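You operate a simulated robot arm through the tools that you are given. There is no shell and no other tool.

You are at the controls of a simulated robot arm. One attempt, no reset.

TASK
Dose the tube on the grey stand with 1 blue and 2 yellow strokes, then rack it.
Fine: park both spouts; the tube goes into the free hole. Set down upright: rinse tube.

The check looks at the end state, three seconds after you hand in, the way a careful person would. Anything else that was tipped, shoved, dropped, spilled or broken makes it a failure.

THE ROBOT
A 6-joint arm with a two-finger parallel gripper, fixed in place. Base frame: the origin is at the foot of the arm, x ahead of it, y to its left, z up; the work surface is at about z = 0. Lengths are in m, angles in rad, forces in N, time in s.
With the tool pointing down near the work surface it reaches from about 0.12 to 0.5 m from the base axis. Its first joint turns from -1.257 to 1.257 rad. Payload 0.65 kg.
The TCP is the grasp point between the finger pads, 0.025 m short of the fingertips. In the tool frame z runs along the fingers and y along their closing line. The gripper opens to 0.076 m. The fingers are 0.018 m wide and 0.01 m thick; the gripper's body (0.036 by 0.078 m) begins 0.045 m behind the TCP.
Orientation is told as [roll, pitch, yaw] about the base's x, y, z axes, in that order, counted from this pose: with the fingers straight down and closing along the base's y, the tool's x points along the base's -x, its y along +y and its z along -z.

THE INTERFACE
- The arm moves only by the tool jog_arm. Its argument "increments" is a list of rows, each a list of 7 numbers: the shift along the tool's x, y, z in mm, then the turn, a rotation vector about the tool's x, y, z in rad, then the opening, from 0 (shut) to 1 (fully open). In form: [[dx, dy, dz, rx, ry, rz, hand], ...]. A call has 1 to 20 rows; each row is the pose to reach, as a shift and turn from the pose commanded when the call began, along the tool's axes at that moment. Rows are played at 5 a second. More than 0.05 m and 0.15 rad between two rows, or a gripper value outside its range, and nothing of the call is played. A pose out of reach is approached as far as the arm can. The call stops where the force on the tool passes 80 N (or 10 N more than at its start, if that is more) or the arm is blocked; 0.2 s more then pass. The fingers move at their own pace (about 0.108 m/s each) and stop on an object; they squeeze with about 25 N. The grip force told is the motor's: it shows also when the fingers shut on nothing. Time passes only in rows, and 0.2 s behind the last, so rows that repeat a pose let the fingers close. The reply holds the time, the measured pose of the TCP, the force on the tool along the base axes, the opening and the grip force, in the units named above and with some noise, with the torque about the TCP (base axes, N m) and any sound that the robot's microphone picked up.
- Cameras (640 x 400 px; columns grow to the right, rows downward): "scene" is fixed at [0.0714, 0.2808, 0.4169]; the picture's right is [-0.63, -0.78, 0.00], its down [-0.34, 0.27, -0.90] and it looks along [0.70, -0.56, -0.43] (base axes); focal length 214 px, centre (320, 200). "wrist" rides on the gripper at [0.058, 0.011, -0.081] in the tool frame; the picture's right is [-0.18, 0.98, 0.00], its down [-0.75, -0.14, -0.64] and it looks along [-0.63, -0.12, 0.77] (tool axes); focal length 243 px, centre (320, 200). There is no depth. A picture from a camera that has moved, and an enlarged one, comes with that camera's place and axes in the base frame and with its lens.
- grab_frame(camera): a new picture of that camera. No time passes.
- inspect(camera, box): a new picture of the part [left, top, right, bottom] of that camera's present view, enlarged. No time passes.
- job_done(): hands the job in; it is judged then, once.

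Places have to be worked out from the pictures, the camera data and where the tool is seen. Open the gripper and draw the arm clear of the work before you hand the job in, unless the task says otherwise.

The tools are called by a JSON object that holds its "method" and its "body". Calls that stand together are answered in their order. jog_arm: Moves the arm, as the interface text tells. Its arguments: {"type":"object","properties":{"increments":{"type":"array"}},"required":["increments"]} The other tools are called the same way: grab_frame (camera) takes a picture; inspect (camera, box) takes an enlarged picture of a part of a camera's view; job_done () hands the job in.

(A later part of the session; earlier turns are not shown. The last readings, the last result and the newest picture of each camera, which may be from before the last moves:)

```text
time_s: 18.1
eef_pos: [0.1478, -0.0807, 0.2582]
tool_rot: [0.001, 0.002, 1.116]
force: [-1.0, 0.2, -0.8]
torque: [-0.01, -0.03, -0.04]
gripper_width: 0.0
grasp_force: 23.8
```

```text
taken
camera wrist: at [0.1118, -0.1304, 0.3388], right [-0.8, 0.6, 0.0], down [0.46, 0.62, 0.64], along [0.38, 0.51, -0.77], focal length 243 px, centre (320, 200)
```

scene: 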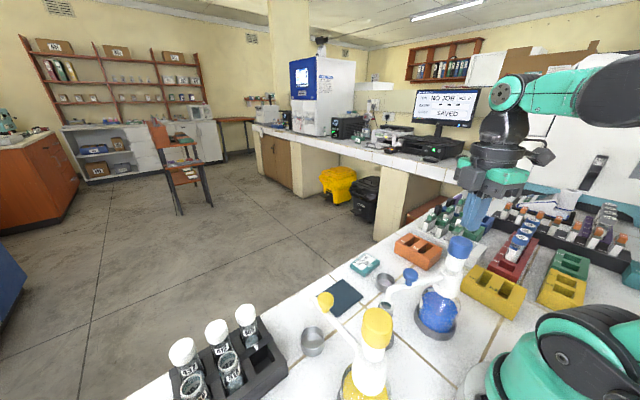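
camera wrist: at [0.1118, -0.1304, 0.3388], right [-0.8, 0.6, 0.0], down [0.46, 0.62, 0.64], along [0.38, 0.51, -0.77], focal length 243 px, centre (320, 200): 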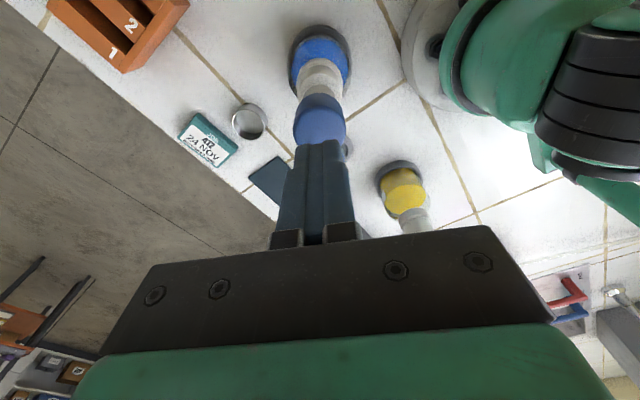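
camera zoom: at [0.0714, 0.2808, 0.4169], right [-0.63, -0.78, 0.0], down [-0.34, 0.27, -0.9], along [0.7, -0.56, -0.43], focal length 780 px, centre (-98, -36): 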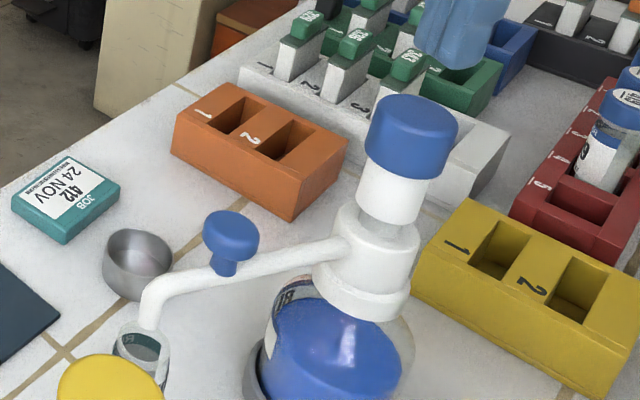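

The head has sprung back. I go back over the blue knob, open, and lower around it.

{"method": "jog_arm", "body": {"increments": [[-30, 1, 0, 0, 0, 0, 0.2], [-60, 2, 0, 0, 0, 0, 0.4], [-84, 2.1, 0, 0, 0, 0, 0.58], [-84, 2.1, 40, 0, 0, 0, 0.58], [-84, 2.1, 75, 0, 0, 0, 0.58], [-84, 2.1, 92.5, 0, 0, 0, 0.58], [-84, 2.1, 92.5, 0, 0, 0, 0.45], [-84, 2.1, 92.5, 0, 0, 0, 0.34], [-84, 2.1, 92.5, 0, 0, 0, 0.34]]}}

{"method": "grab_frame", "body": {"camera": "wrist"}}

{"method": "inspect", "body": {"camera": "scene", "box": [340, 220, 480, 320]}}

```text
time_s: 20.1
eef_pos: [0.1827, -0.0055, 0.1647]
tool_rot: [0.002, 0.002, 1.115]
force: [0.9, -1.2, -0.6]
torque: [-0.03, 0.04, 0.01]
gripper_width: 0.0261
grasp_force: 0.2
```

```text
taken
camera wrist: at [0.146, -0.0541, 0.2439], right [-0.8, 0.6, 0.0], down [0.46, 0.62, 0.64], along [0.38, 0.51, -0.77], focal length 243 px, centre (320, 200)
```

wrist: 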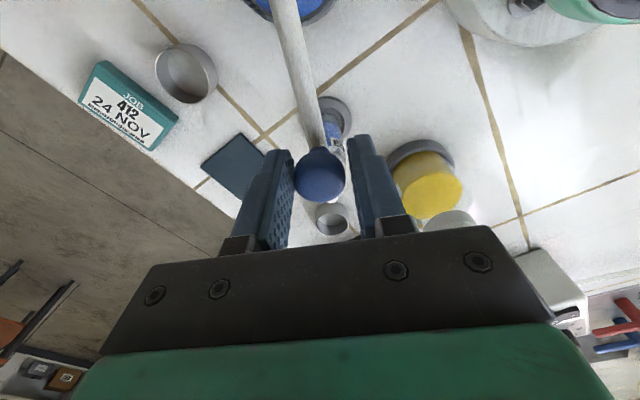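

```text
4.00 times, centred on (410, 270) of scene
camera zoom: at [0.0714, 0.2808, 0.4169], right [-0.63, -0.78, 0.0], down [-0.34, 0.27, -0.9], along [0.7, -0.56, -0.43], focal length 858 px, centre (-40, -80)
```

zoom: 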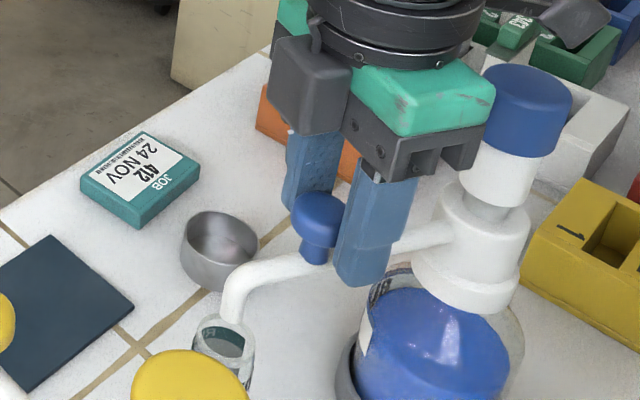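

Blue liquid is visible in the tube. I swing the blue spout back along the reverse arc, first half.

{"method": "jog_arm", "body": {"increments": [[0.1, -4.8, 0, 0, 0, 0.0567, 0.34], [0.5, -9.6, 0, 0, 0, 0.1133, 0.34], [1.2, -14.3, 0, 0, 0, 0.17, 0.34], [2.2, -19.0, 0, 0, 0, 0.2266, 0.34], [3.4, -23.7, 0, 0, 0, 0.2833, 0.34], [4.8, -28.2, 0, 0, 0, 0.3399, 0.34], [6.6, -32.6, 0, 0, 0, 0.3966, 0.34], [8.5, -37.0, 0, 0, 0, 0.4532, 0.34], [10.8, -41.2, 0, 0, 0, 0.51, 0.34], [13.2, -45.4, 0, 0, 0, 0.5665, 0.34]]}}

```text
time_s: 22.3
eef_pos: [0.2172, -0.0373, 0.1641]
tool_rot: [0.0, 0.002, 0.548]
force: [-0.2, -0.3, 2.1]
torque: [0.01, 0.01, 0.0]
gripper_width: 0.0259
grasp_force: 0.2
```

Second half, back to the park position over the blue cup (raising 1 mm for clearance).

{"method": "jog_arm", "body": {"increments": [[0.1, -4.8, -1, 0, 0, 0.0567, 0.34], [0.5, -9.6, -1, 0, 0, 0.1133, 0.34], [1.2, -14.3, -1, 0, 0, 0.17, 0.34], [2.2, -19.0, -1, 0, 0, 0.2266, 0.34], [3.4, -23.7, -1, 0, 0, 0.2833, 0.34], [4.8, -28.2, -1, 0, 0, 0.3399, 0.34], [6.6, -32.6, -1, 0, 0, 0.3966, 0.34], [8.5, -37.0, -1, 0, 0, 0.4532, 0.34], [10.8, -41.2, -1, 0, 0, 0.51, 0.34], [13.0, -45.1, -1, 0, 0, 0.5625, 0.34], [13.0, -45.1, -1, 0, 0, 0.5625, 0.34]]}}

{"method": "inspect", "body": {"camera": "scene", "box": [350, 180, 500, 300]}}

{"method": "grab_frame", "body": {"camera": "wrist"}}

```text
time_s: 24.7
eef_pos: [0.2278, -0.0834, 0.1661]
tool_rot: [0.001, 0.002, -0.013]
force: [-1.2, 4.5, 0.6]
torque: [0.1, 0.05, 0.02]
gripper_width: 0.0294
grasp_force: 2.4
```

```text
3.33 times, centred on (425, 240) of scene
camera zoom: at [0.0713, 0.2808, 0.4169], right [-0.63, -0.78, 0.0], down [-0.34, 0.27, -0.9], along [0.7, -0.56, -0.43], focal length 715 px, centre (-30, 67)
```

zoom: 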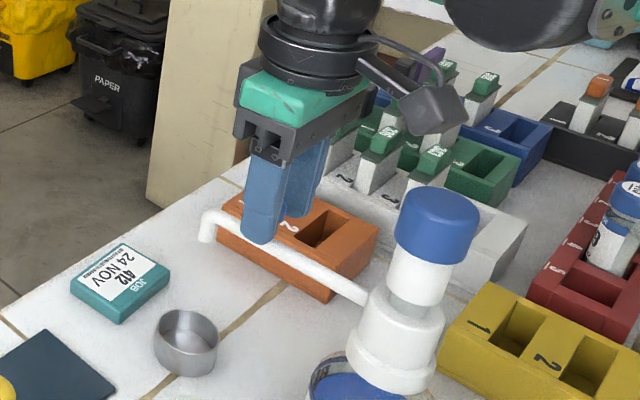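

```text
taken
camera wrist: at [0.1698, -0.0721, 0.2462], right [0.2, 0.98, 0.0], down [0.75, -0.15, 0.64], along [0.63, -0.13, -0.77], focal length 243 px, centre (320, 200)
```

wrist: 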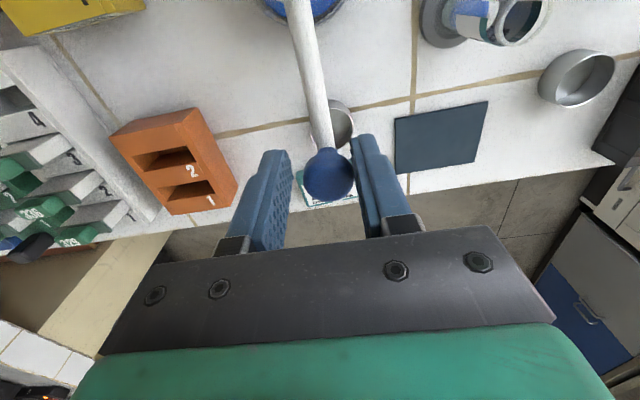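

The blue spout has met its park stop (knob at y≈-0.080, as originally). I release, lift, and travel to above the yellow knob.

{"method": "jog_arm", "body": {"increments": [[0, 2.5, 0, 0, 0, 0, 0.4], [0, 2.5, 0, 0, 0, 0, 0.6], [0, 2.5, -30, 0, 0, 0, 0.6], [0, 2.5, -65, 0, 0, 0, 0.6], [0, 2.5, -100, 0, 0, 0, 0.6], [0, 50, -105, 0, 0, 0, 0.58], [0, 95, -105, 0, 0, 0, 0.58], [-2, 140, -105, 0, 0, 0, 0.58], [-4, 185, -105, 0, 0, 0, 0.58], [-4, 220, -95, 0, 0, 0, 0.58], [-4, 220, -75, 0, 0, 0, 0.58]]}}

{"method": "grab_frame", "body": {"camera": "wrist"}}

{"method": "grab_frame", "body": {"camera": "scene"}}

```text
time_s: 27.1
eef_pos: [0.2381, 0.1391, 0.239]
tool_rot: [-0.002, 0.002, -0.016]
force: [0.3, 0.1, 0.1]
torque: [-0.02, 0.06, 0.0]
gripper_width: 0.0441
grasp_force: 0.0
```

```text
taken
camera wrist: at [0.179, 0.1494, 0.3202], right [0.2, 0.98, 0.0], down [0.75, -0.15, 0.64], along [0.63, -0.13, -0.77], focal length 243 px, centre (320, 200)
```

wrist: 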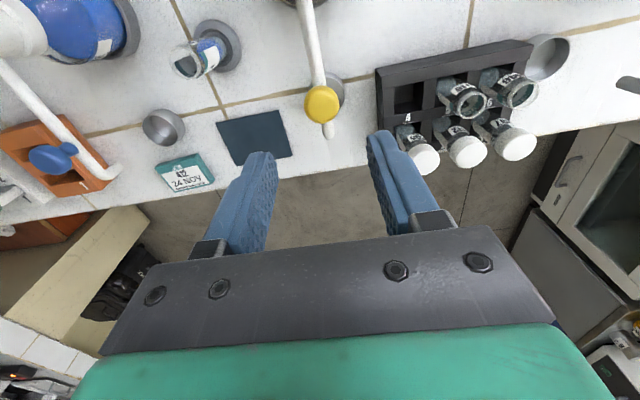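

```text
taken
```

scene: 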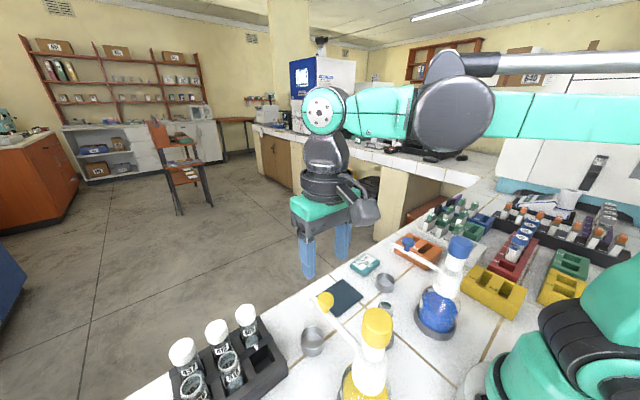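

The yellow knob is at about (0.2327, 0.140). I correct by 5 mm, lower around it and close to the loose cage.

{"method": "jog_arm", "body": {"increments": [[5.5, 1, 0, 0, 0, 0, 0.58], [5.5, 1, 40, 0, 0, 0, 0.58], [5.5, 1, 73, 0, 0, 0, 0.58], [5.5, 1, 73, 0, 0, 0, 0.45], [5.5, 1, 73, 0, 0, 0, 0.34], [5.5, 1, 73, 0, 0, 0, 0.34]]}}

{"method": "grab_frame", "body": {"camera": "wrist"}}

{"method": "inspect", "body": {"camera": "scene", "box": [260, 220, 440, 380]}}

```text
time_s: 28.5
eef_pos: [0.2307, 0.1385, 0.1661]
tool_rot: [-0.002, 0.002, -0.013]
force: [-0.1, 0.0, 0.0]
torque: [-0.01, 0.0, 0.01]
gripper_width: 0.0258
grasp_force: 0.0
```

```text
taken
camera wrist: at [0.1718, 0.1489, 0.2476], right [0.2, 0.98, 0.0], down [0.75, -0.15, 0.64], along [0.63, -0.13, -0.77], focal length 243 px, centre (320, 200)
```

wrist: 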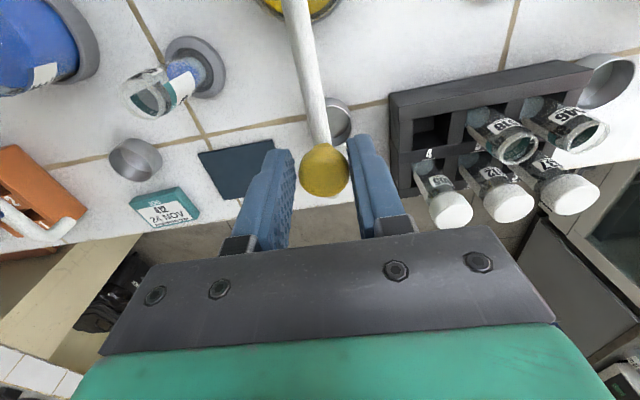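

```text
2.50 times, centred on (350, 300) of scene
camera zoom: at [0.0714, 0.2808, 0.4169], right [-0.63, -0.78, 0.0], down [-0.34, 0.27, -0.9], along [0.7, -0.56, -0.43], focal length 536 px, centre (245, -50)
```

zoom: 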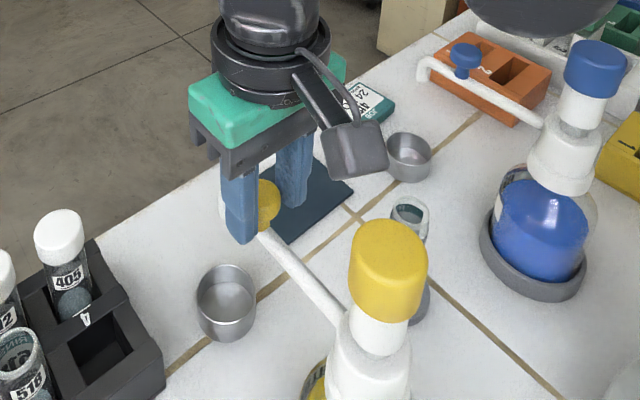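

Caged. I swing the yellow spout clockwise toward the tube, first half of ~65°.

{"method": "jog_arm", "body": {"increments": [[0.1, -4.8, 0, 0, 0, 0.0567, 0.34], [0.5, -9.6, 0, 0, 0, 0.1133, 0.34], [1.2, -14.3, 0, 0, 0, 0.17, 0.34], [2.2, -19.0, 0, 0, 0, 0.2266, 0.34], [3.4, -23.7, 0, 0, 0, 0.2833, 0.34], [4.8, -28.2, 0, 0, 0, 0.3399, 0.34], [6.6, -32.6, 0, 0, 0, 0.3966, 0.34], [8.5, -37.0, 0, 0, 0, 0.4532, 0.34], [10.8, -41.2, 0, 0, 0, 0.51, 0.34], [13.2, -45.4, 0, 0, 0, 0.5665, 0.34]]}}

{"method": "grab_frame", "body": {"camera": "wrist"}}

{"method": "inspect", "body": {"camera": "scene", "box": [260, 220, 440, 380]}}

```text
time_s: 30.7
eef_pos: [0.2173, 0.0932, 0.167]
tool_rot: [-0.002, 0.001, -0.583]
force: [-0.5, -0.7, -0.3]
torque: [-0.01, 0.04, 0.01]
gripper_width: 0.0258
grasp_force: 0.0
```

```text
taken
camera wrist: at [0.1735, 0.1335, 0.2474], right [0.69, 0.72, 0.0], down [0.55, -0.53, 0.64], along [0.46, -0.45, -0.77], focal length 243 px, centre (320, 200)
```

wrist: 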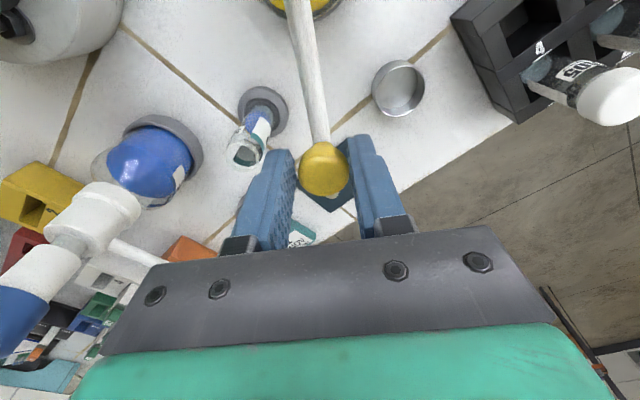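

```text
2.50 times, centred on (350, 300) of scene
camera zoom: at [0.0714, 0.2808, 0.4169], right [-0.63, -0.78, 0.0], down [-0.34, 0.27, -0.9], along [0.7, -0.56, -0.43], focal length 536 px, centre (245, -50)
```

zoom: 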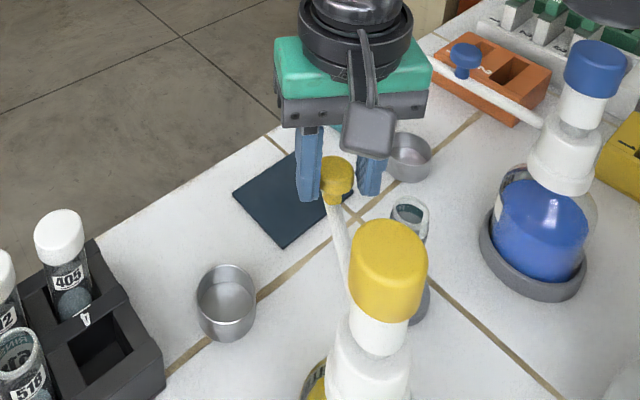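

Following well. Second half, ending at about -65°.

{"method": "jog_arm", "body": {"increments": [[0.1, -4.8, 0, 0, 0, 0.0567, 0.34], [0.5, -9.6, 0, 0, 0, 0.1133, 0.34], [1.2, -14.3, 0, 0, 0, 0.17, 0.34], [2.2, -19.0, 0, 0, 0, 0.2266, 0.34], [3.4, -23.7, 0, 0, 0, 0.2833, 0.34], [4.8, -28.2, 0, 0, 0, 0.3399, 0.34], [6.6, -32.6, 0, 0, 0, 0.3966, 0.34], [8.5, -37.0, 0, 0, 0, 0.4532, 0.34], [10.8, -41.2, 0, 0, 0, 0.51, 0.34], [12.7, -44.6, 0, 0, 0, 0.556, 0.34], [12.7, -44.6, 0, 0, 0, 0.556, 0.34]]}}

{"method": "grab_frame", "body": {"camera": "wrist"}}

{"method": "inspect", "body": {"camera": "scene", "box": [300, 220, 440, 340]}}

```text
time_s: 33.1
eef_pos: [0.1816, 0.0621, 0.1687]
tool_rot: [0.0, 0.001, -1.136]
force: [1.5, 0.7, -0.1]
torque: [0.05, -0.01, 0.03]
gripper_width: 0.0271
grasp_force: 0.9
```

```text
taken
camera wrist: at [0.1678, 0.1191, 0.2489], right [0.97, 0.25, 0.0], down [0.19, -0.74, 0.64], along [0.16, -0.62, -0.77], focal length 243 px, centre (320, 200)
```

wrist: 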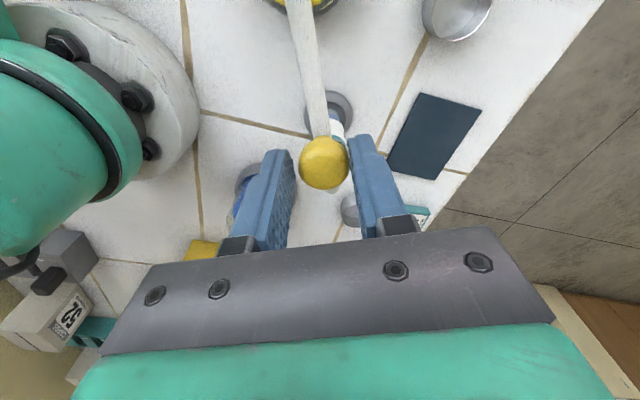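

```text
3.33 times, centred on (370, 280) of scene
camera zoom: at [0.0714, 0.2808, 0.4169], right [-0.63, -0.78, 0.0], down [-0.34, 0.27, -0.9], along [0.7, -0.56, -0.43], focal length 715 px, centre (153, -67)
```

zoom: 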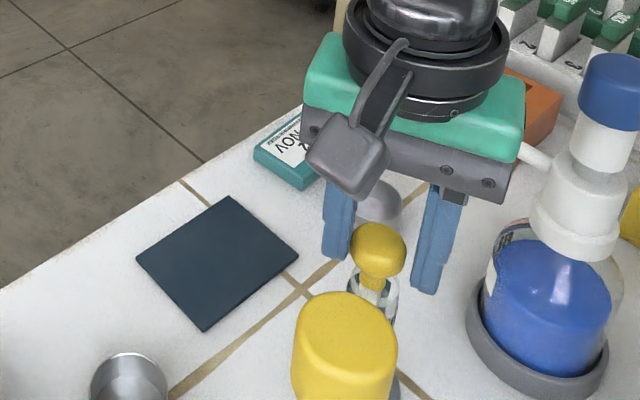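

Yellow spout is at ~-65°. I open, lift, and check its alignment over the tube.

{"method": "jog_arm", "body": {"increments": [[0, 0, 0, 0, 0, 0, 0.5], [0, 0, 0, 0, 0, 0, 0.6], [0, 0, -30, 0, 0, 0, 0.6], [0, 0, -60, 0, 0, 0, 0.6], [0, 0, -88, 0, 0, 0, 0.4], [0, 0, -88, 0, 0, 0, 0.2]]}}

{"method": "grab_frame", "body": {"camera": "wrist"}}

{"method": "inspect", "body": {"camera": "wrist", "box": [250, 0, 430, 150]}}

{"method": "inspect", "body": {"camera": "scene", "box": [340, 260, 420, 340]}}

```text
time_s: 34.5
eef_pos: [0.1833, 0.0623, 0.2566]
tool_rot: [-0.003, 0.001, -1.137]
force: [1.1, -0.5, 0.6]
torque: [0.03, 0.0, -0.01]
gripper_width: 0.0151
grasp_force: 0.1
```

```text
taken
camera wrist: at [0.1666, 0.1185, 0.3363], right [0.97, 0.25, 0.0], down [0.19, -0.74, 0.64], along [0.16, -0.62, -0.77], focal length 243 px, centre (320, 200)
```

wrist: 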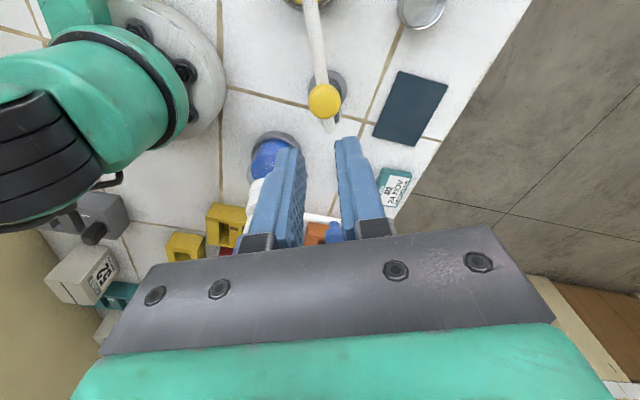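

```text
2.67 times, centred on (340, 75) of wrist
camera zoom: at [0.1666, 0.1185, 0.3363], right [0.97, 0.25, 0.0], down [0.19, -0.74, 0.64], along [0.16, -0.62, -0.77], focal length 647 px, centre (267, 533)
```

zoom: 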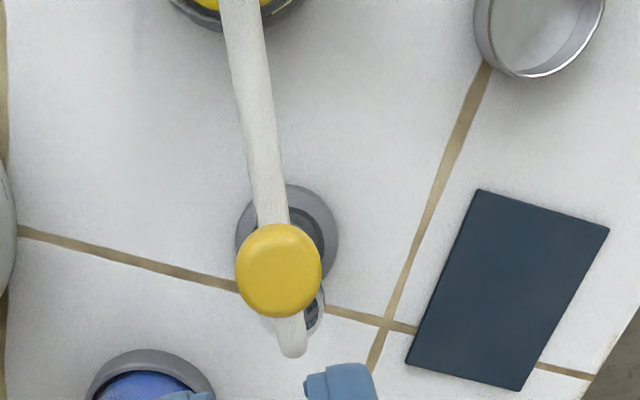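

```text
5.00 times, centred on (380, 300) of scene
camera zoom: at [0.0714, 0.2808, 0.4169], right [-0.63, -0.78, 0.0], down [-0.34, 0.27, -0.9], along [0.7, -0.56, -0.43], focal length 1072 px, centre (20, -300)
```

zoom: 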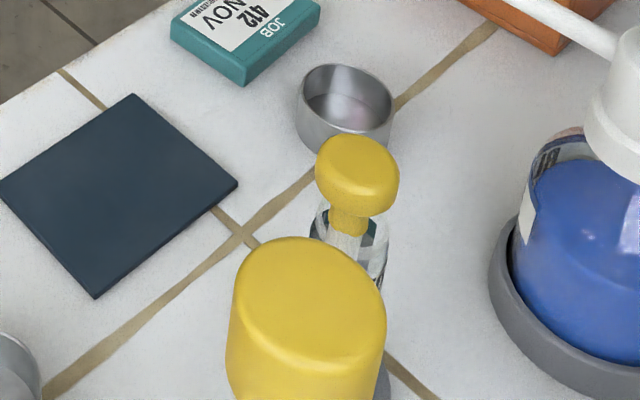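

Yellow tip lies over the tube within ~2 mm. I close and move above the yellow cap.

{"method": "jog_arm", "body": {"increments": [[0, 0, 0, 0, 0, 0, 0], [30, 0, 0, 0, 0, 0, 0], [60, 0, 0, 0, 0, 0, 0], [86.2, 0, 0, 0, 0, 0, 0], [86.2, 0, 0, 0, 0, 0, 0]]}}

{"method": "inspect", "body": {"camera": "wrist", "box": [260, 20, 380, 170]}}

{"method": "inspect", "body": {"camera": "scene", "box": [300, 240, 440, 380]}}

```text
time_s: 35.7
eef_pos: [0.1453, 0.1417, 0.2567]
tool_rot: [-0.003, 0.0, -1.136]
force: [-0.2, -0.3, 0.1]
torque: [0.04, 0.02, 0.0]
gripper_width: 0.0001
grasp_force: 24.0
```

```text
2.67 times, centred on (320, 95) of wrist
camera zoom: at [0.1296, 0.1982, 0.3374], right [0.97, 0.25, 0.0], down [0.19, -0.74, 0.64], along [0.16, -0.62, -0.77], focal length 647 px, centre (320, 480)
```

zoom: 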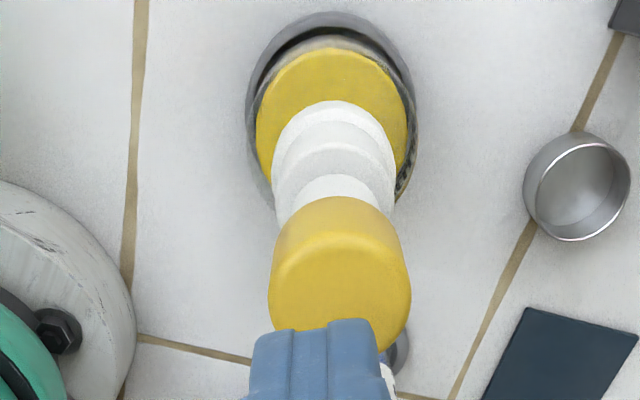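

```text
2.86 times, centred on (370, 310) of scene
camera zoom: at [0.0713, 0.2808, 0.4169], right [-0.63, -0.78, 0.0], down [-0.34, 0.27, -0.9], along [0.7, -0.56, -0.43], focal length 613 px, centre (177, -114)
```

zoom: 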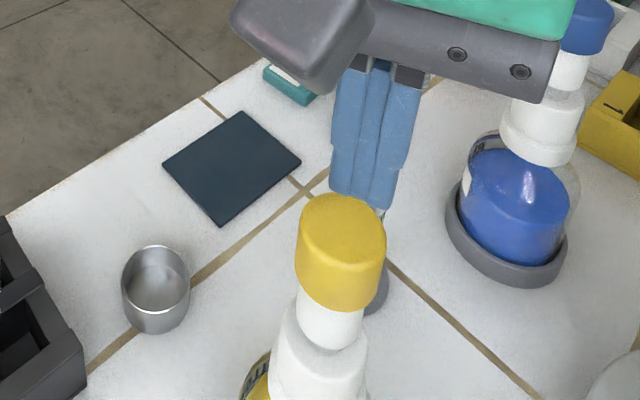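

The yellow cap is ~5 mm to the +x side of the tool; I shift to centre and then press slowly.

{"method": "jog_arm", "body": {"increments": [[-1, 4.5, 0, 0, 0, 0, 0], [-1, 4.5, 15, 0, 0, 0, 0], [-1, 4.5, 25, 0, 0, 0, 0], [-1, 4.5, 29, 0, 0, 0, 0]]}}

{"method": "inspect", "body": {"camera": "wrist", "box": [260, 20, 380, 170]}}

{"method": "inspect", "body": {"camera": "scene", "box": [300, 240, 440, 380]}}

```text
time_s: 36.7
eef_pos: [0.1516, 0.142, 0.2269]
tool_rot: [-0.004, -0.002, -1.138]
force: [0.3, 0.8, 2.8]
torque: [0.05, -0.04, -0.02]
gripper_width: 0.0001
grasp_force: 23.8
```

```text
2.67 times, centred on (320, 95) of wrist
camera zoom: at [0.1356, 0.1982, 0.3077], right [0.97, 0.25, 0.0], down [0.19, -0.74, 0.64], along [0.16, -0.62, -0.77], focal length 647 px, centre (320, 480)
```

zoom: 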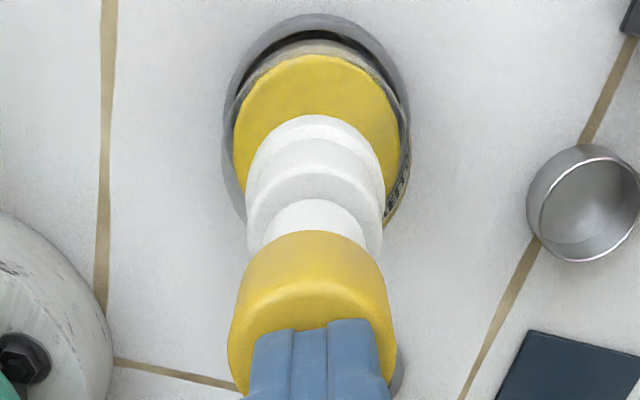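

```text
2.86 times, centred on (370, 310) of scene
camera zoom: at [0.0714, 0.2808, 0.4169], right [-0.63, -0.78, 0.0], down [-0.34, 0.27, -0.9], along [0.7, -0.56, -0.43], focal length 613 px, centre (177, -114)
```

zoom: 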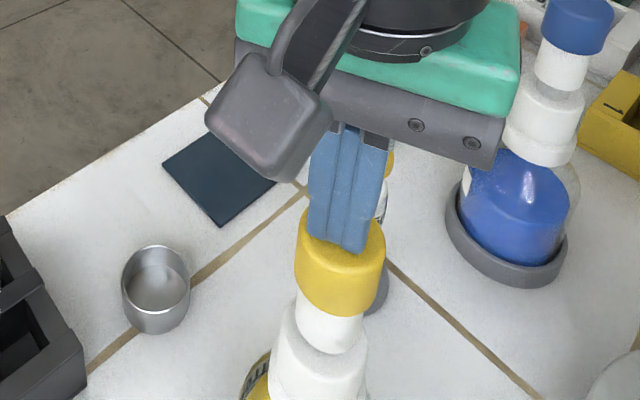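

Contact at z≈0.227. I press on in 2 mm rows toward the bottom.

{"method": "jog_arm", "body": {"increments": [[0, -1.5, 2, 0, 0, 0, 0], [0, -1.5, 4, 0, 0, 0, 0], [0, -1.5, 6, 0, 0, 0, 0], [0, -1.5, 8, 0, 0, 0, 0], [0, -1.5, 10, 0, 0, 0, 0], [0, -1.5, 11, 0, 0, 0, 0]]}}

{"method": "inspect", "body": {"camera": "scene", "box": [300, 240, 440, 380]}}

```text
time_s: 38.1
eef_pos: [0.1497, 0.1411, 0.2166]
tool_rot: [-0.003, -0.001, -1.134]
force: [-2.0, -2.1, 5.2]
torque: [0.0, 0.02, 0.03]
gripper_width: 0.0
grasp_force: 24.1
heard: click
```

```text
2.86 times, centred on (370, 310) of scene
camera zoom: at [0.0713, 0.2808, 0.4169], right [-0.63, -0.78, 0.0], down [-0.34, 0.27, -0.9], along [0.7, -0.56, -0.43], focal length 613 px, centre (177, -114)
```

zoom: 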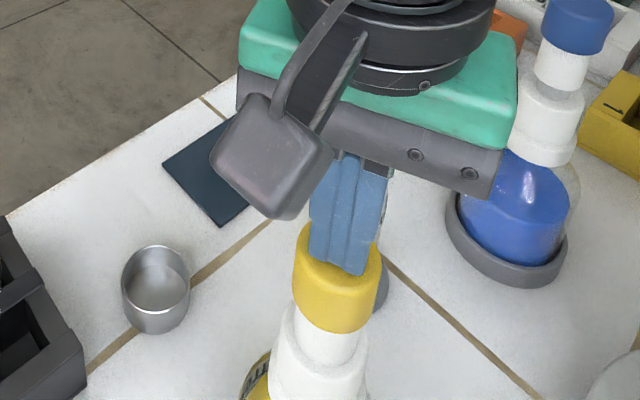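

Click heard, but only 5 N; I push gently to the hard stop so the stroke is full like the blue one.

{"method": "jog_arm", "body": {"increments": [[0, 0, 1, 0, 0, 0, 0], [0, 0, 2, 0, 0, 0, 0]]}}

```text
time_s: 38.7
eef_pos: [0.1497, 0.1403, 0.2151]
tool_rot: [-0.003, 0.0, -1.136]
force: [2.2, 0.3, 6.0]
torque: [0.0, -0.05, -0.01]
gripper_width: 0.0
grasp_force: 23.7
```

{"method": "jog_arm", "body": {"increments": [[0, 0, 1, 0, 0, 0, 0], [0, 0, 2, 0, 0, 0, 0], [0, 0, 2, 0, 0, 0, 0]]}}

```text
time_s: 39.5
eef_pos: [0.1503, 0.1409, 0.2123]
tool_rot: [-0.003, 0.0, -1.136]
force: [3.7, -1.2, 37.8]
torque: [-0.02, -0.14, 0.01]
gripper_width: 0.0001
grasp_force: 23.1
```

Bottom reached at z=0.2123, same as blue (38 N). I release fully, let it spring back, and check.

{"method": "jog_arm", "body": {"increments": [[0, 0, -8, 0, 0, 0, 0], [0, 0, -16, 0, 0, 0, 0], [0, 0, -24, 0, 0, 0, 0], [0, 0, -30, 0, 0, 0, 0], [0, 0, -30, 0, 0, 0, 0]]}}

{"method": "inspect", "body": {"camera": "scene", "box": [300, 240, 440, 380]}}

{"method": "inspect", "body": {"camera": "wrist", "box": [260, 20, 380, 170]}}

```text
time_s: 40.7
eef_pos: [0.1489, 0.141, 0.2428]
tool_rot: [-0.002, 0.0, -1.136]
force: [-0.2, 0.4, 0.3]
torque: [0.01, 0.0, -0.02]
gripper_width: 0.0
grasp_force: 24.0
```

```text
2.86 times, centred on (370, 310) of scene
camera zoom: at [0.0714, 0.2808, 0.4169], right [-0.63, -0.78, 0.0], down [-0.34, 0.27, -0.9], along [0.7, -0.56, -0.43], focal length 613 px, centre (177, -114)
```

zoom: 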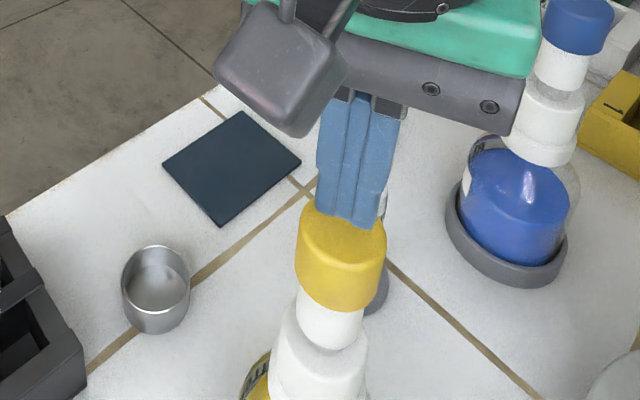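

```text
2.67 times, centred on (320, 95) of wrist
camera zoom: at [0.1341, 0.1978, 0.322], right [0.97, 0.25, 0.0], down [0.19, -0.74, 0.64], along [0.16, -0.62, -0.77], focal length 647 px, centre (320, 480)
```

zoom: 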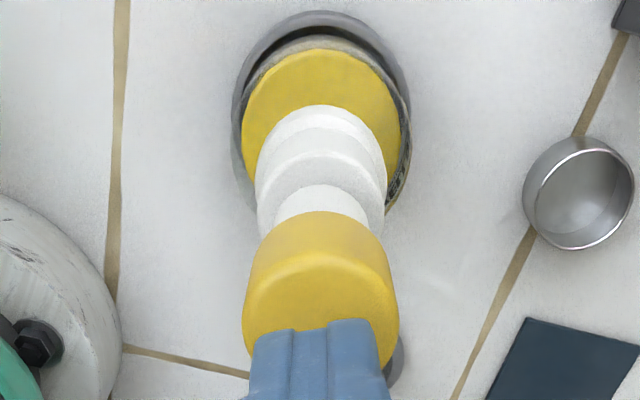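

Head recovered. Before the second stroke I lift a bit to verify that the spout is still over the tube.

{"method": "jog_arm", "body": {"increments": [[0, 0, -40, 0, 0, 0, 0], [0, 0, -75, 0, 0, 0, 0], [0, 0, -75, 0, 0, 0, 0]]}}

{"method": "inspect", "body": {"camera": "scene", "box": [340, 260, 420, 340]}}

{"method": "grab_frame", "body": {"camera": "wrist"}}

```text
time_s: 41.5
eef_pos: [0.1518, 0.1417, 0.3204]
tool_rot: [-0.001, -0.001, -1.135]
force: [-0.6, 0.0, -0.9]
torque: [0.0, 0.02, -0.01]
gripper_width: 0.0
grasp_force: 23.3
```

```text
5.00 times, centred on (380, 300) of scene
camera zoom: at [0.0714, 0.2808, 0.4169], right [-0.63, -0.78, 0.0], down [-0.34, 0.27, -0.9], along [0.7, -0.56, -0.43], focal length 1072 px, centre (20, -300)
```

zoom: 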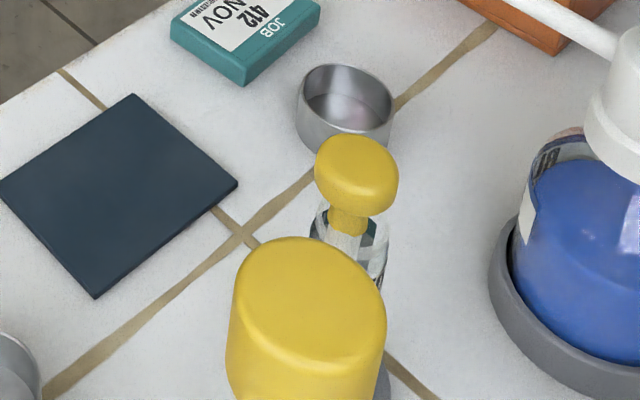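

```text
taken
camera wrist: at [0.1357, 0.1978, 0.4002], right [0.97, 0.25, 0.0], down [0.19, -0.74, 0.64], along [0.16, -0.62, -0.77], focal length 243 px, centre (320, 200)
```

wrist: 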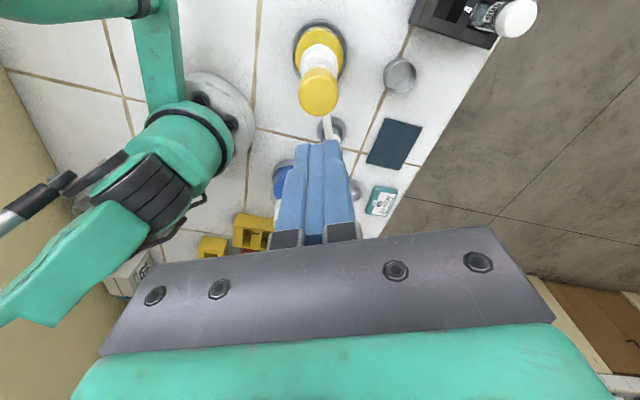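

Spout unmoved. I come down again to just above the cap and then do the second yellow stroke.

{"method": "jog_arm", "body": {"increments": [[0, 0, 45, 0, 0, 0, 0], [0, 0, 75, 0, 0, 0, 0], [0, 0, 84, 0, 0, 0, 0], [0, 0, 84, 0, 0, 0, 0]]}}

```text
time_s: 42.5
eef_pos: [0.1483, 0.1421, 0.2335]
tool_rot: [-0.002, 0.0, -1.136]
force: [-0.3, -0.1, -0.1]
torque: [0.04, 0.01, 0.01]
gripper_width: 0.0
grasp_force: 23.4
```

Pressing the second stroke.

{"method": "jog_arm", "body": {"increments": [[0, 0, 5, 0, 0, 0, 0], [0, 0, 8, 0, 0, 0, 0], [0, 0, 10, 0, 0, 0, 0], [0, 0, 12, 0, 0, 0, 0], [0, 0, 14, 0, 0, 0, 0], [0, 0, 16, 0, 0, 0, 0], [0, 0, 18, 0, 0, 0, 0], [0, 0, 20, 0, 0, 0, 0], [0, 0, 21, 0, 0, 0, 0], [0, 0, 21, 0, 0, 0, 0]]}}

```text
time_s: 44.7
eef_pos: [0.1498, 0.1407, 0.2136]
tool_rot: [-0.002, -0.002, -1.136]
force: [7.0, -14.2, 32.5]
torque: [-0.33, -0.14, 0.04]
gripper_width: 0.0
grasp_force: 23.3
heard: click
```

Click and 32 N: the second yellow stroke is complete. I lift off and check tube and spout.

{"method": "jog_arm", "body": {"increments": [[0, 0, -8, 0, 0, 0, 0], [0, 0, -16, 0, 0, 0, 0], [0, 0, -24, 0, 0, 0, 0], [0, 0, -45, 0, 0, 0, 0], [0, 0, -45, 0, 0, 0, 0]]}}

{"method": "inspect", "body": {"camera": "scene", "box": [300, 240, 440, 380]}}

{"method": "inspect", "body": {"camera": "wrist", "box": [260, 20, 380, 170]}}

```text
time_s: 45.9
eef_pos: [0.149, 0.1437, 0.256]
tool_rot: [-0.003, 0.0, -1.136]
force: [-0.2, 0.5, 1.0]
torque: [0.01, 0.0, 0.0]
gripper_width: 0.0
grasp_force: 23.2
```

```text
2.86 times, centred on (370, 310) of scene
camera zoom: at [0.0714, 0.2808, 0.4169], right [-0.63, -0.78, 0.0], down [-0.34, 0.27, -0.9], along [0.7, -0.56, -0.43], focal length 613 px, centre (177, -114)
```

zoom: 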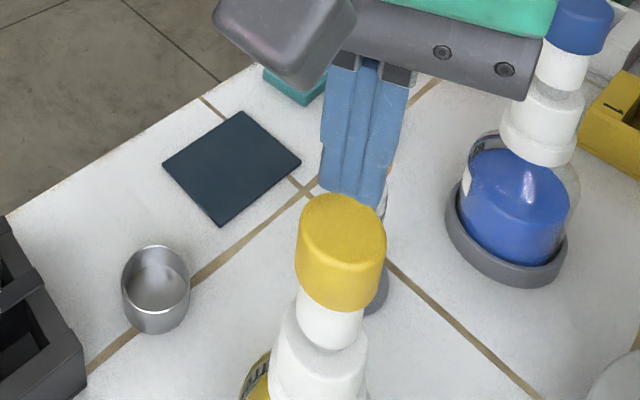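

```text
2.67 times, centred on (320, 95) of wrist
camera zoom: at [0.1327, 0.1995, 0.3366], right [0.97, 0.25, 0.0], down [0.19, -0.74, 0.64], along [0.16, -0.62, -0.77], focal length 647 px, centre (320, 480)
```

zoom: 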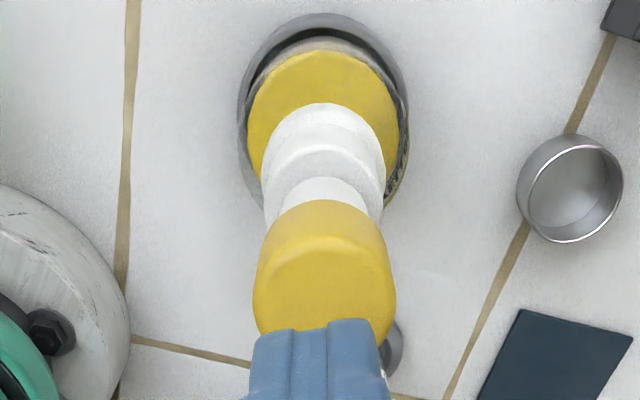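

Both yellow strokes delivered. I move back over the yellow knob (~(0.184, 0.064)), open and lower around it.

{"method": "jog_arm", "body": {"increments": [[-30, -1, 0, 0, 0, 0, 0.2], [-60, -1.5, 0, 0, 0, 0, 0.4], [-87, -1.9, 0, 0, 0, 0, 0.58], [-87, -1.9, 40, 0, 0, 0, 0.58], [-87, -1.9, 75, 0, 0, 0, 0.58], [-87, -1.9, 89, 0, 0, 0, 0.58], [-87, -1.9, 89, 0, 0, 0, 0.45], [-87, -1.9, 89, 0, 0, 0, 0.34], [-87, -1.9, 89, 0, 0, 0, 0.34]]}}

{"method": "grab_frame", "body": {"camera": "wrist"}}

{"method": "inspect", "body": {"camera": "scene", "box": [300, 220, 440, 340]}}

```text
time_s: 47.9
eef_pos: [0.1847, 0.0652, 0.1687]
tool_rot: [-0.001, 0.001, -1.136]
force: [-0.2, -0.1, -0.6]
torque: [0.04, 0.02, 0.03]
gripper_width: 0.0257
grasp_force: 0.0
```

```text
taken
camera wrist: at [0.1681, 0.1211, 0.2497], right [0.97, 0.25, 0.0], down [0.19, -0.74, 0.64], along [0.16, -0.62, -0.77], focal length 243 px, centre (320, 200)
```

wrist: 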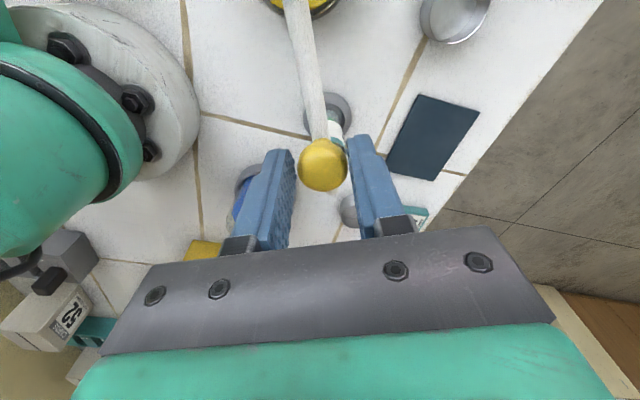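

```text
3.33 times, centred on (370, 280) of scene
camera zoom: at [0.0714, 0.2808, 0.4169], right [-0.63, -0.78, 0.0], down [-0.34, 0.27, -0.9], along [0.7, -0.56, -0.43], focal length 715 px, centre (153, -67)
```

zoom: 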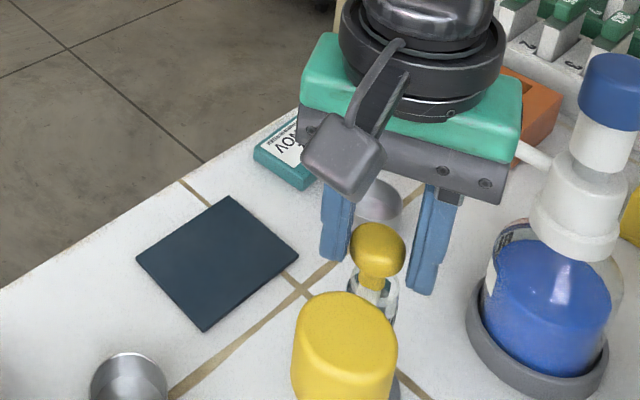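

Caged again. I swing the yellow spout back toward its cup, first half.

{"method": "jog_arm", "body": {"increments": [[0.1, 4.8, 1, 0, 0, -0.0567, 0.34], [0.5, 9.6, 2, 0, 0, -0.1133, 0.34], [1.2, 14.3, 2, 0, 0, -0.17, 0.34], [2.2, 19.0, 2, 0, 0, -0.2266, 0.34], [3.4, 23.7, 2, 0, 0, -0.2833, 0.34], [4.8, 28.2, 2, 0, 0, -0.3399, 0.34], [6.6, 32.6, 2, 0, 0, -0.3966, 0.34], [8.5, 37.0, 2, 0, 0, -0.4532, 0.34], [10.8, 41.2, 2, 0, 0, -0.51, 0.34], [13.2, 45.4, 2, 0, 0, -0.5665, 0.34]]}}

{"method": "grab_frame", "body": {"camera": "wrist"}}

```text
time_s: 50.1
eef_pos: [0.2198, 0.0922, 0.1644]
tool_rot: [-0.003, 0.0, -0.566]
force: [0.0, -0.6, 0.3]
torque: [0.0, 0.02, -0.01]
gripper_width: 0.0261
grasp_force: 0.0
```

```text
taken
camera wrist: at [0.1762, 0.1316, 0.2452], right [0.68, 0.73, 0.0], down [0.56, -0.52, 0.64], along [0.47, -0.44, -0.77], focal length 243 px, centre (320, 200)
```

wrist: 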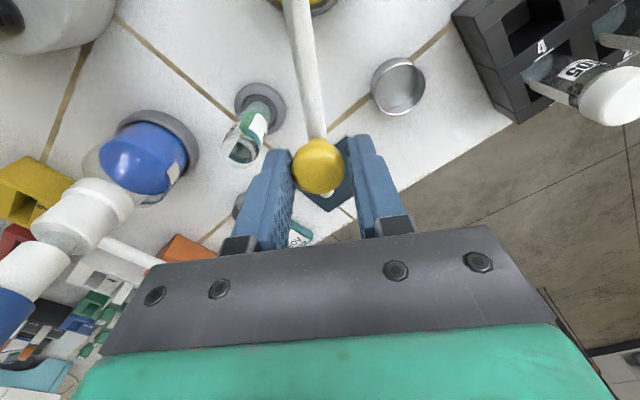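

The tube now shows mixed green liquid. Second half, back to the yellow park position.

{"method": "jog_arm", "body": {"increments": [[0.1, 4.8, -1, 0, 0, -0.0567, 0.34], [0.5, 9.6, -1, 0, 0, -0.1133, 0.34], [1.2, 14.3, -1, 0, 0, -0.17, 0.34], [2.2, 19.0, -1, 0, 0, -0.2266, 0.34], [3.4, 23.7, -1, 0, 0, -0.2833, 0.34], [4.8, 28.2, -1, 0, 0, -0.3399, 0.34], [6.6, 32.6, -1, 0, 0, -0.3966, 0.34], [8.5, 37.0, -1, 0, 0, -0.4532, 0.34], [10.8, 41.2, -1, 0, 0, -0.51, 0.34], [13.2, 45.4, -1, 0, 0, -0.5665, 0.34], [15.2, 49.2, -1, 0, 0, -0.5665, 0.34], [15.2, 49.2, -1, 0, 0, -0.5665, 0.34]]}}

{"method": "grab_frame", "body": {"camera": "wrist"}}

{"method": "inspect", "body": {"camera": "scene", "box": [260, 220, 440, 380]}}

```text
time_s: 52.7
eef_pos: [0.2331, 0.1419, 0.1667]
tool_rot: [-0.002, 0.002, -0.001]
force: [1.1, -4.1, -0.5]
torque: [-0.07, 0.04, 0.02]
gripper_width: 0.029
grasp_force: 2.5
```

```text
taken
camera wrist: at [0.1738, 0.1528, 0.2473], right [0.19, 0.98, 0.0], down [0.75, -0.14, 0.64], along [0.63, -0.12, -0.77], focal length 243 px, centre (320, 200)
```

wrist: 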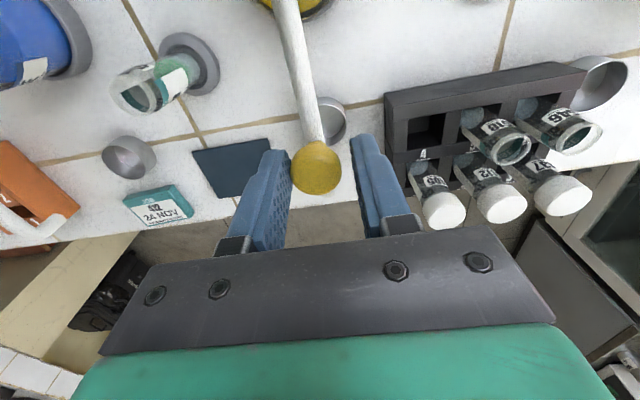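

```text
2.50 times, centred on (350, 300) of scene
camera zoom: at [0.0714, 0.2808, 0.4169], right [-0.63, -0.78, 0.0], down [-0.34, 0.27, -0.9], along [0.7, -0.56, -0.43], focal length 536 px, centre (245, -50)
```

zoom: 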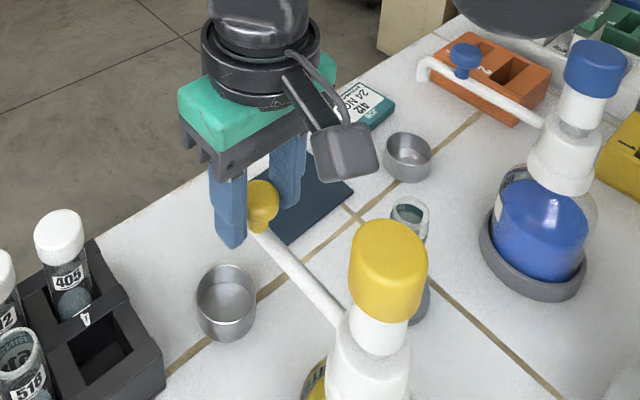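

Yellow has hit its park stop (knob y≈0.14). I release, lift and take a detailed look at the rack.

{"method": "jog_arm", "body": {"increments": [[0, -2.5, 0, 0, 0, 0, 0.4], [0, -2.5, 0, 0, 0, 0, 0.6], [0, -2.5, -35, 0, 0, 0, 0.6], [0, -2.5, -75, 0, 0, 0, 0.6], [10, 20, -110, 0, 0, 0, 0.6], [30, 60, -120, 0, 0, 0, 0.6], [50, 80, -120, 0, 0, 0, 0.6], [50, 80, -120, 0, 0, 0, 0.6]]}}

{"method": "grab_frame", "body": {"camera": "wrist"}}

{"method": "grab_frame", "body": {"camera": "scene"}}

```text
time_s: 54.5
eef_pos: [0.182, 0.2234, 0.2867]
tool_rot: [-0.001, 0.003, -0.004]
force: [-0.2, 0.2, 0.4]
torque: [0.02, 0.03, -0.03]
gripper_width: 0.0457
grasp_force: 0.0
```

```text
taken
camera wrist: at [0.124, 0.2332, 0.3675], right [0.19, 0.98, 0.0], down [0.75, -0.14, 0.64], along [0.63, -0.12, -0.77], focal length 243 px, centre (320, 200)
```

wrist: 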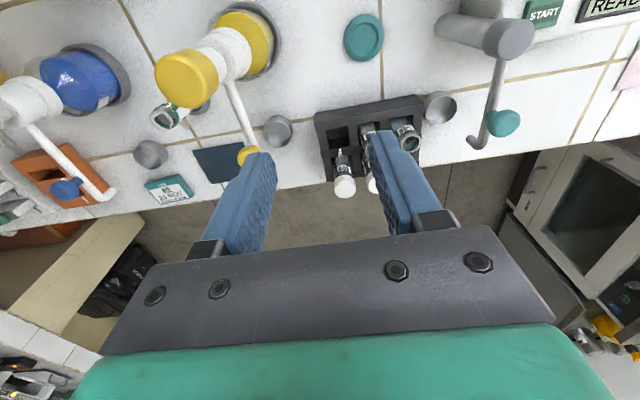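

```text
taken
```

scene: 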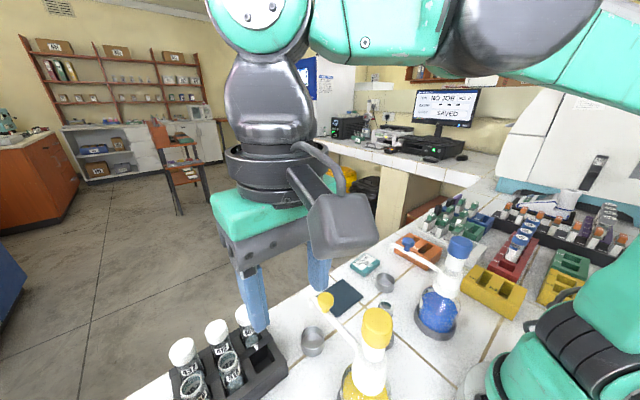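

I zoom on the rack from both cameras.

{"method": "inspect", "body": {"camera": "wrist", "box": [290, 80, 450, 200]}}

{"method": "inspect", "body": {"camera": "scene", "box": [160, 300, 300, 400]}}

```text
3.33 times, centred on (370, 140) of wrist
camera zoom: at [0.124, 0.2332, 0.3675], right [0.19, 0.98, 0.0], down [0.75, -0.14, 0.64], along [0.63, -0.12, -0.77], focal length 809 px, centre (153, 400)
```

zoom: 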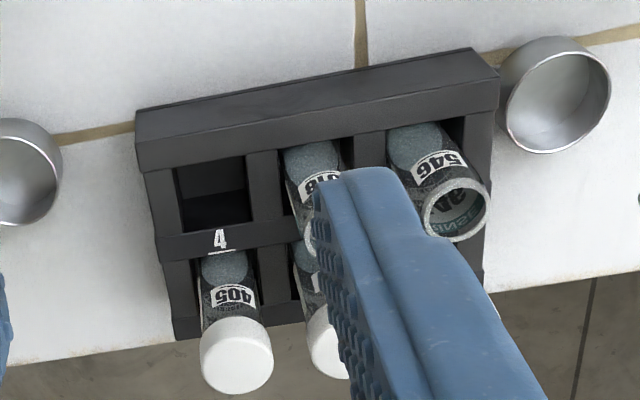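

```text
4.00 times, centred on (230, 350) of scene
camera zoom: at [0.0713, 0.2808, 0.4169], right [-0.63, -0.78, 0.0], down [-0.34, 0.27, -0.9], along [0.7, -0.56, -0.43], focal length 858 px, centre (680, -400)
```

zoom: 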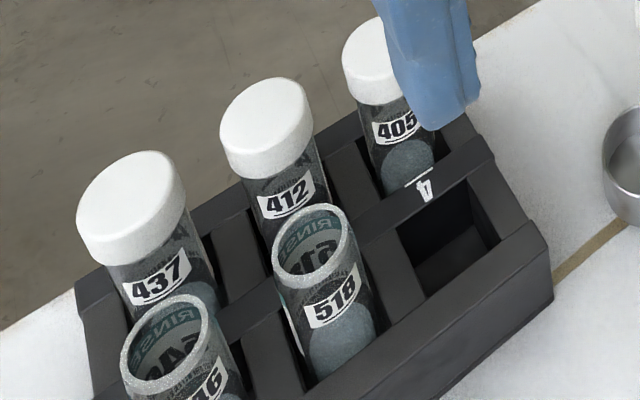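

The rack is axis-aligned: hole 4 is centred near (0.2855, 0.2295), top z≈0.035, neighbours ~47 mm (+y) and ~40 mm (+x), so fingers closing along y fit. I fly to above the tube at (0.199, 0.030) to check alignment.

{"method": "jog_arm", "body": {"increments": [[-4, -40, 0, 0, 0, 0, 0.7], [-8, -80, 0, 0, 0, 0, 0.7], [-12, -120, 0, 0, 0, 0, 0.7], [-17, -160, 10, 0, 0, 0, 0.7], [-17, -193, 40, 0, 0, 0, 0.7], [-17, -193, 80, 0, 0, 0, 0.7], [-17, -193, 87, 0, 0, 0, 0.7], [-17, -193, 87, 0, 0, 0, 0.7]]}}

{"method": "grab_frame", "body": {"camera": "wrist"}}

{"method": "inspect", "body": {"camera": "scene", "box": [300, 220, 480, 340]}}

{"method": "inspect", "body": {"camera": "wrist", "box": [270, 50, 370, 150]}}

```text
time_s: 56.3
eef_pos: [0.1993, 0.0287, 0.2016]
tool_rot: [-0.001, 0.002, -0.001]
force: [0.2, 0.4, 0.2]
torque: [-0.03, 0.02, -0.01]
gripper_width: 0.0531
grasp_force: 0.0
```

```text
taken
camera wrist: at [0.1406, 0.0374, 0.2816], right [0.19, 0.98, 0.0], down [0.75, -0.14, 0.64], along [0.63, -0.12, -0.77], focal length 243 px, centre (320, 200)
```

wrist: 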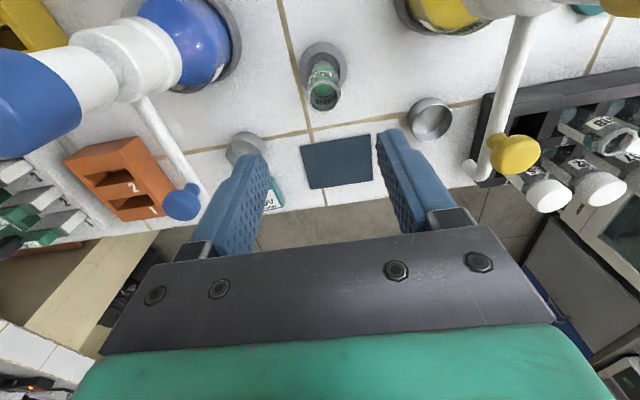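

```text
3.33 times, centred on (390, 280) of scene
camera zoom: at [0.0713, 0.2808, 0.4169], right [-0.63, -0.78, 0.0], down [-0.34, 0.27, -0.9], along [0.7, -0.56, -0.43], focal length 715 px, centre (87, -67)
```

zoom: 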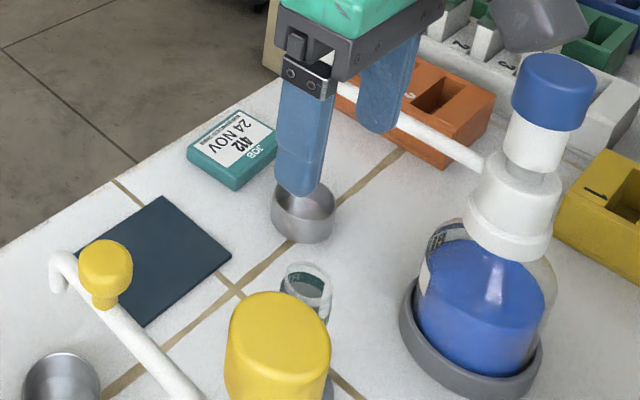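

```text
4.00 times, centred on (320, 100) of wrist
camera zoom: at [0.1406, 0.0374, 0.2816], right [0.19, 0.98, 0.0], down [0.75, -0.14, 0.64], along [0.63, -0.12, -0.77], focal length 970 px, centre (320, 600)
```

zoom: 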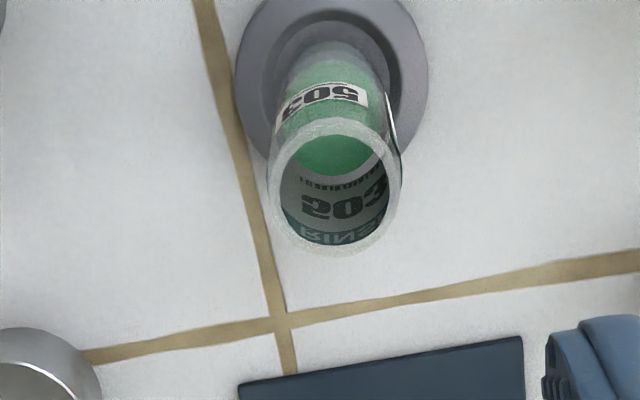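

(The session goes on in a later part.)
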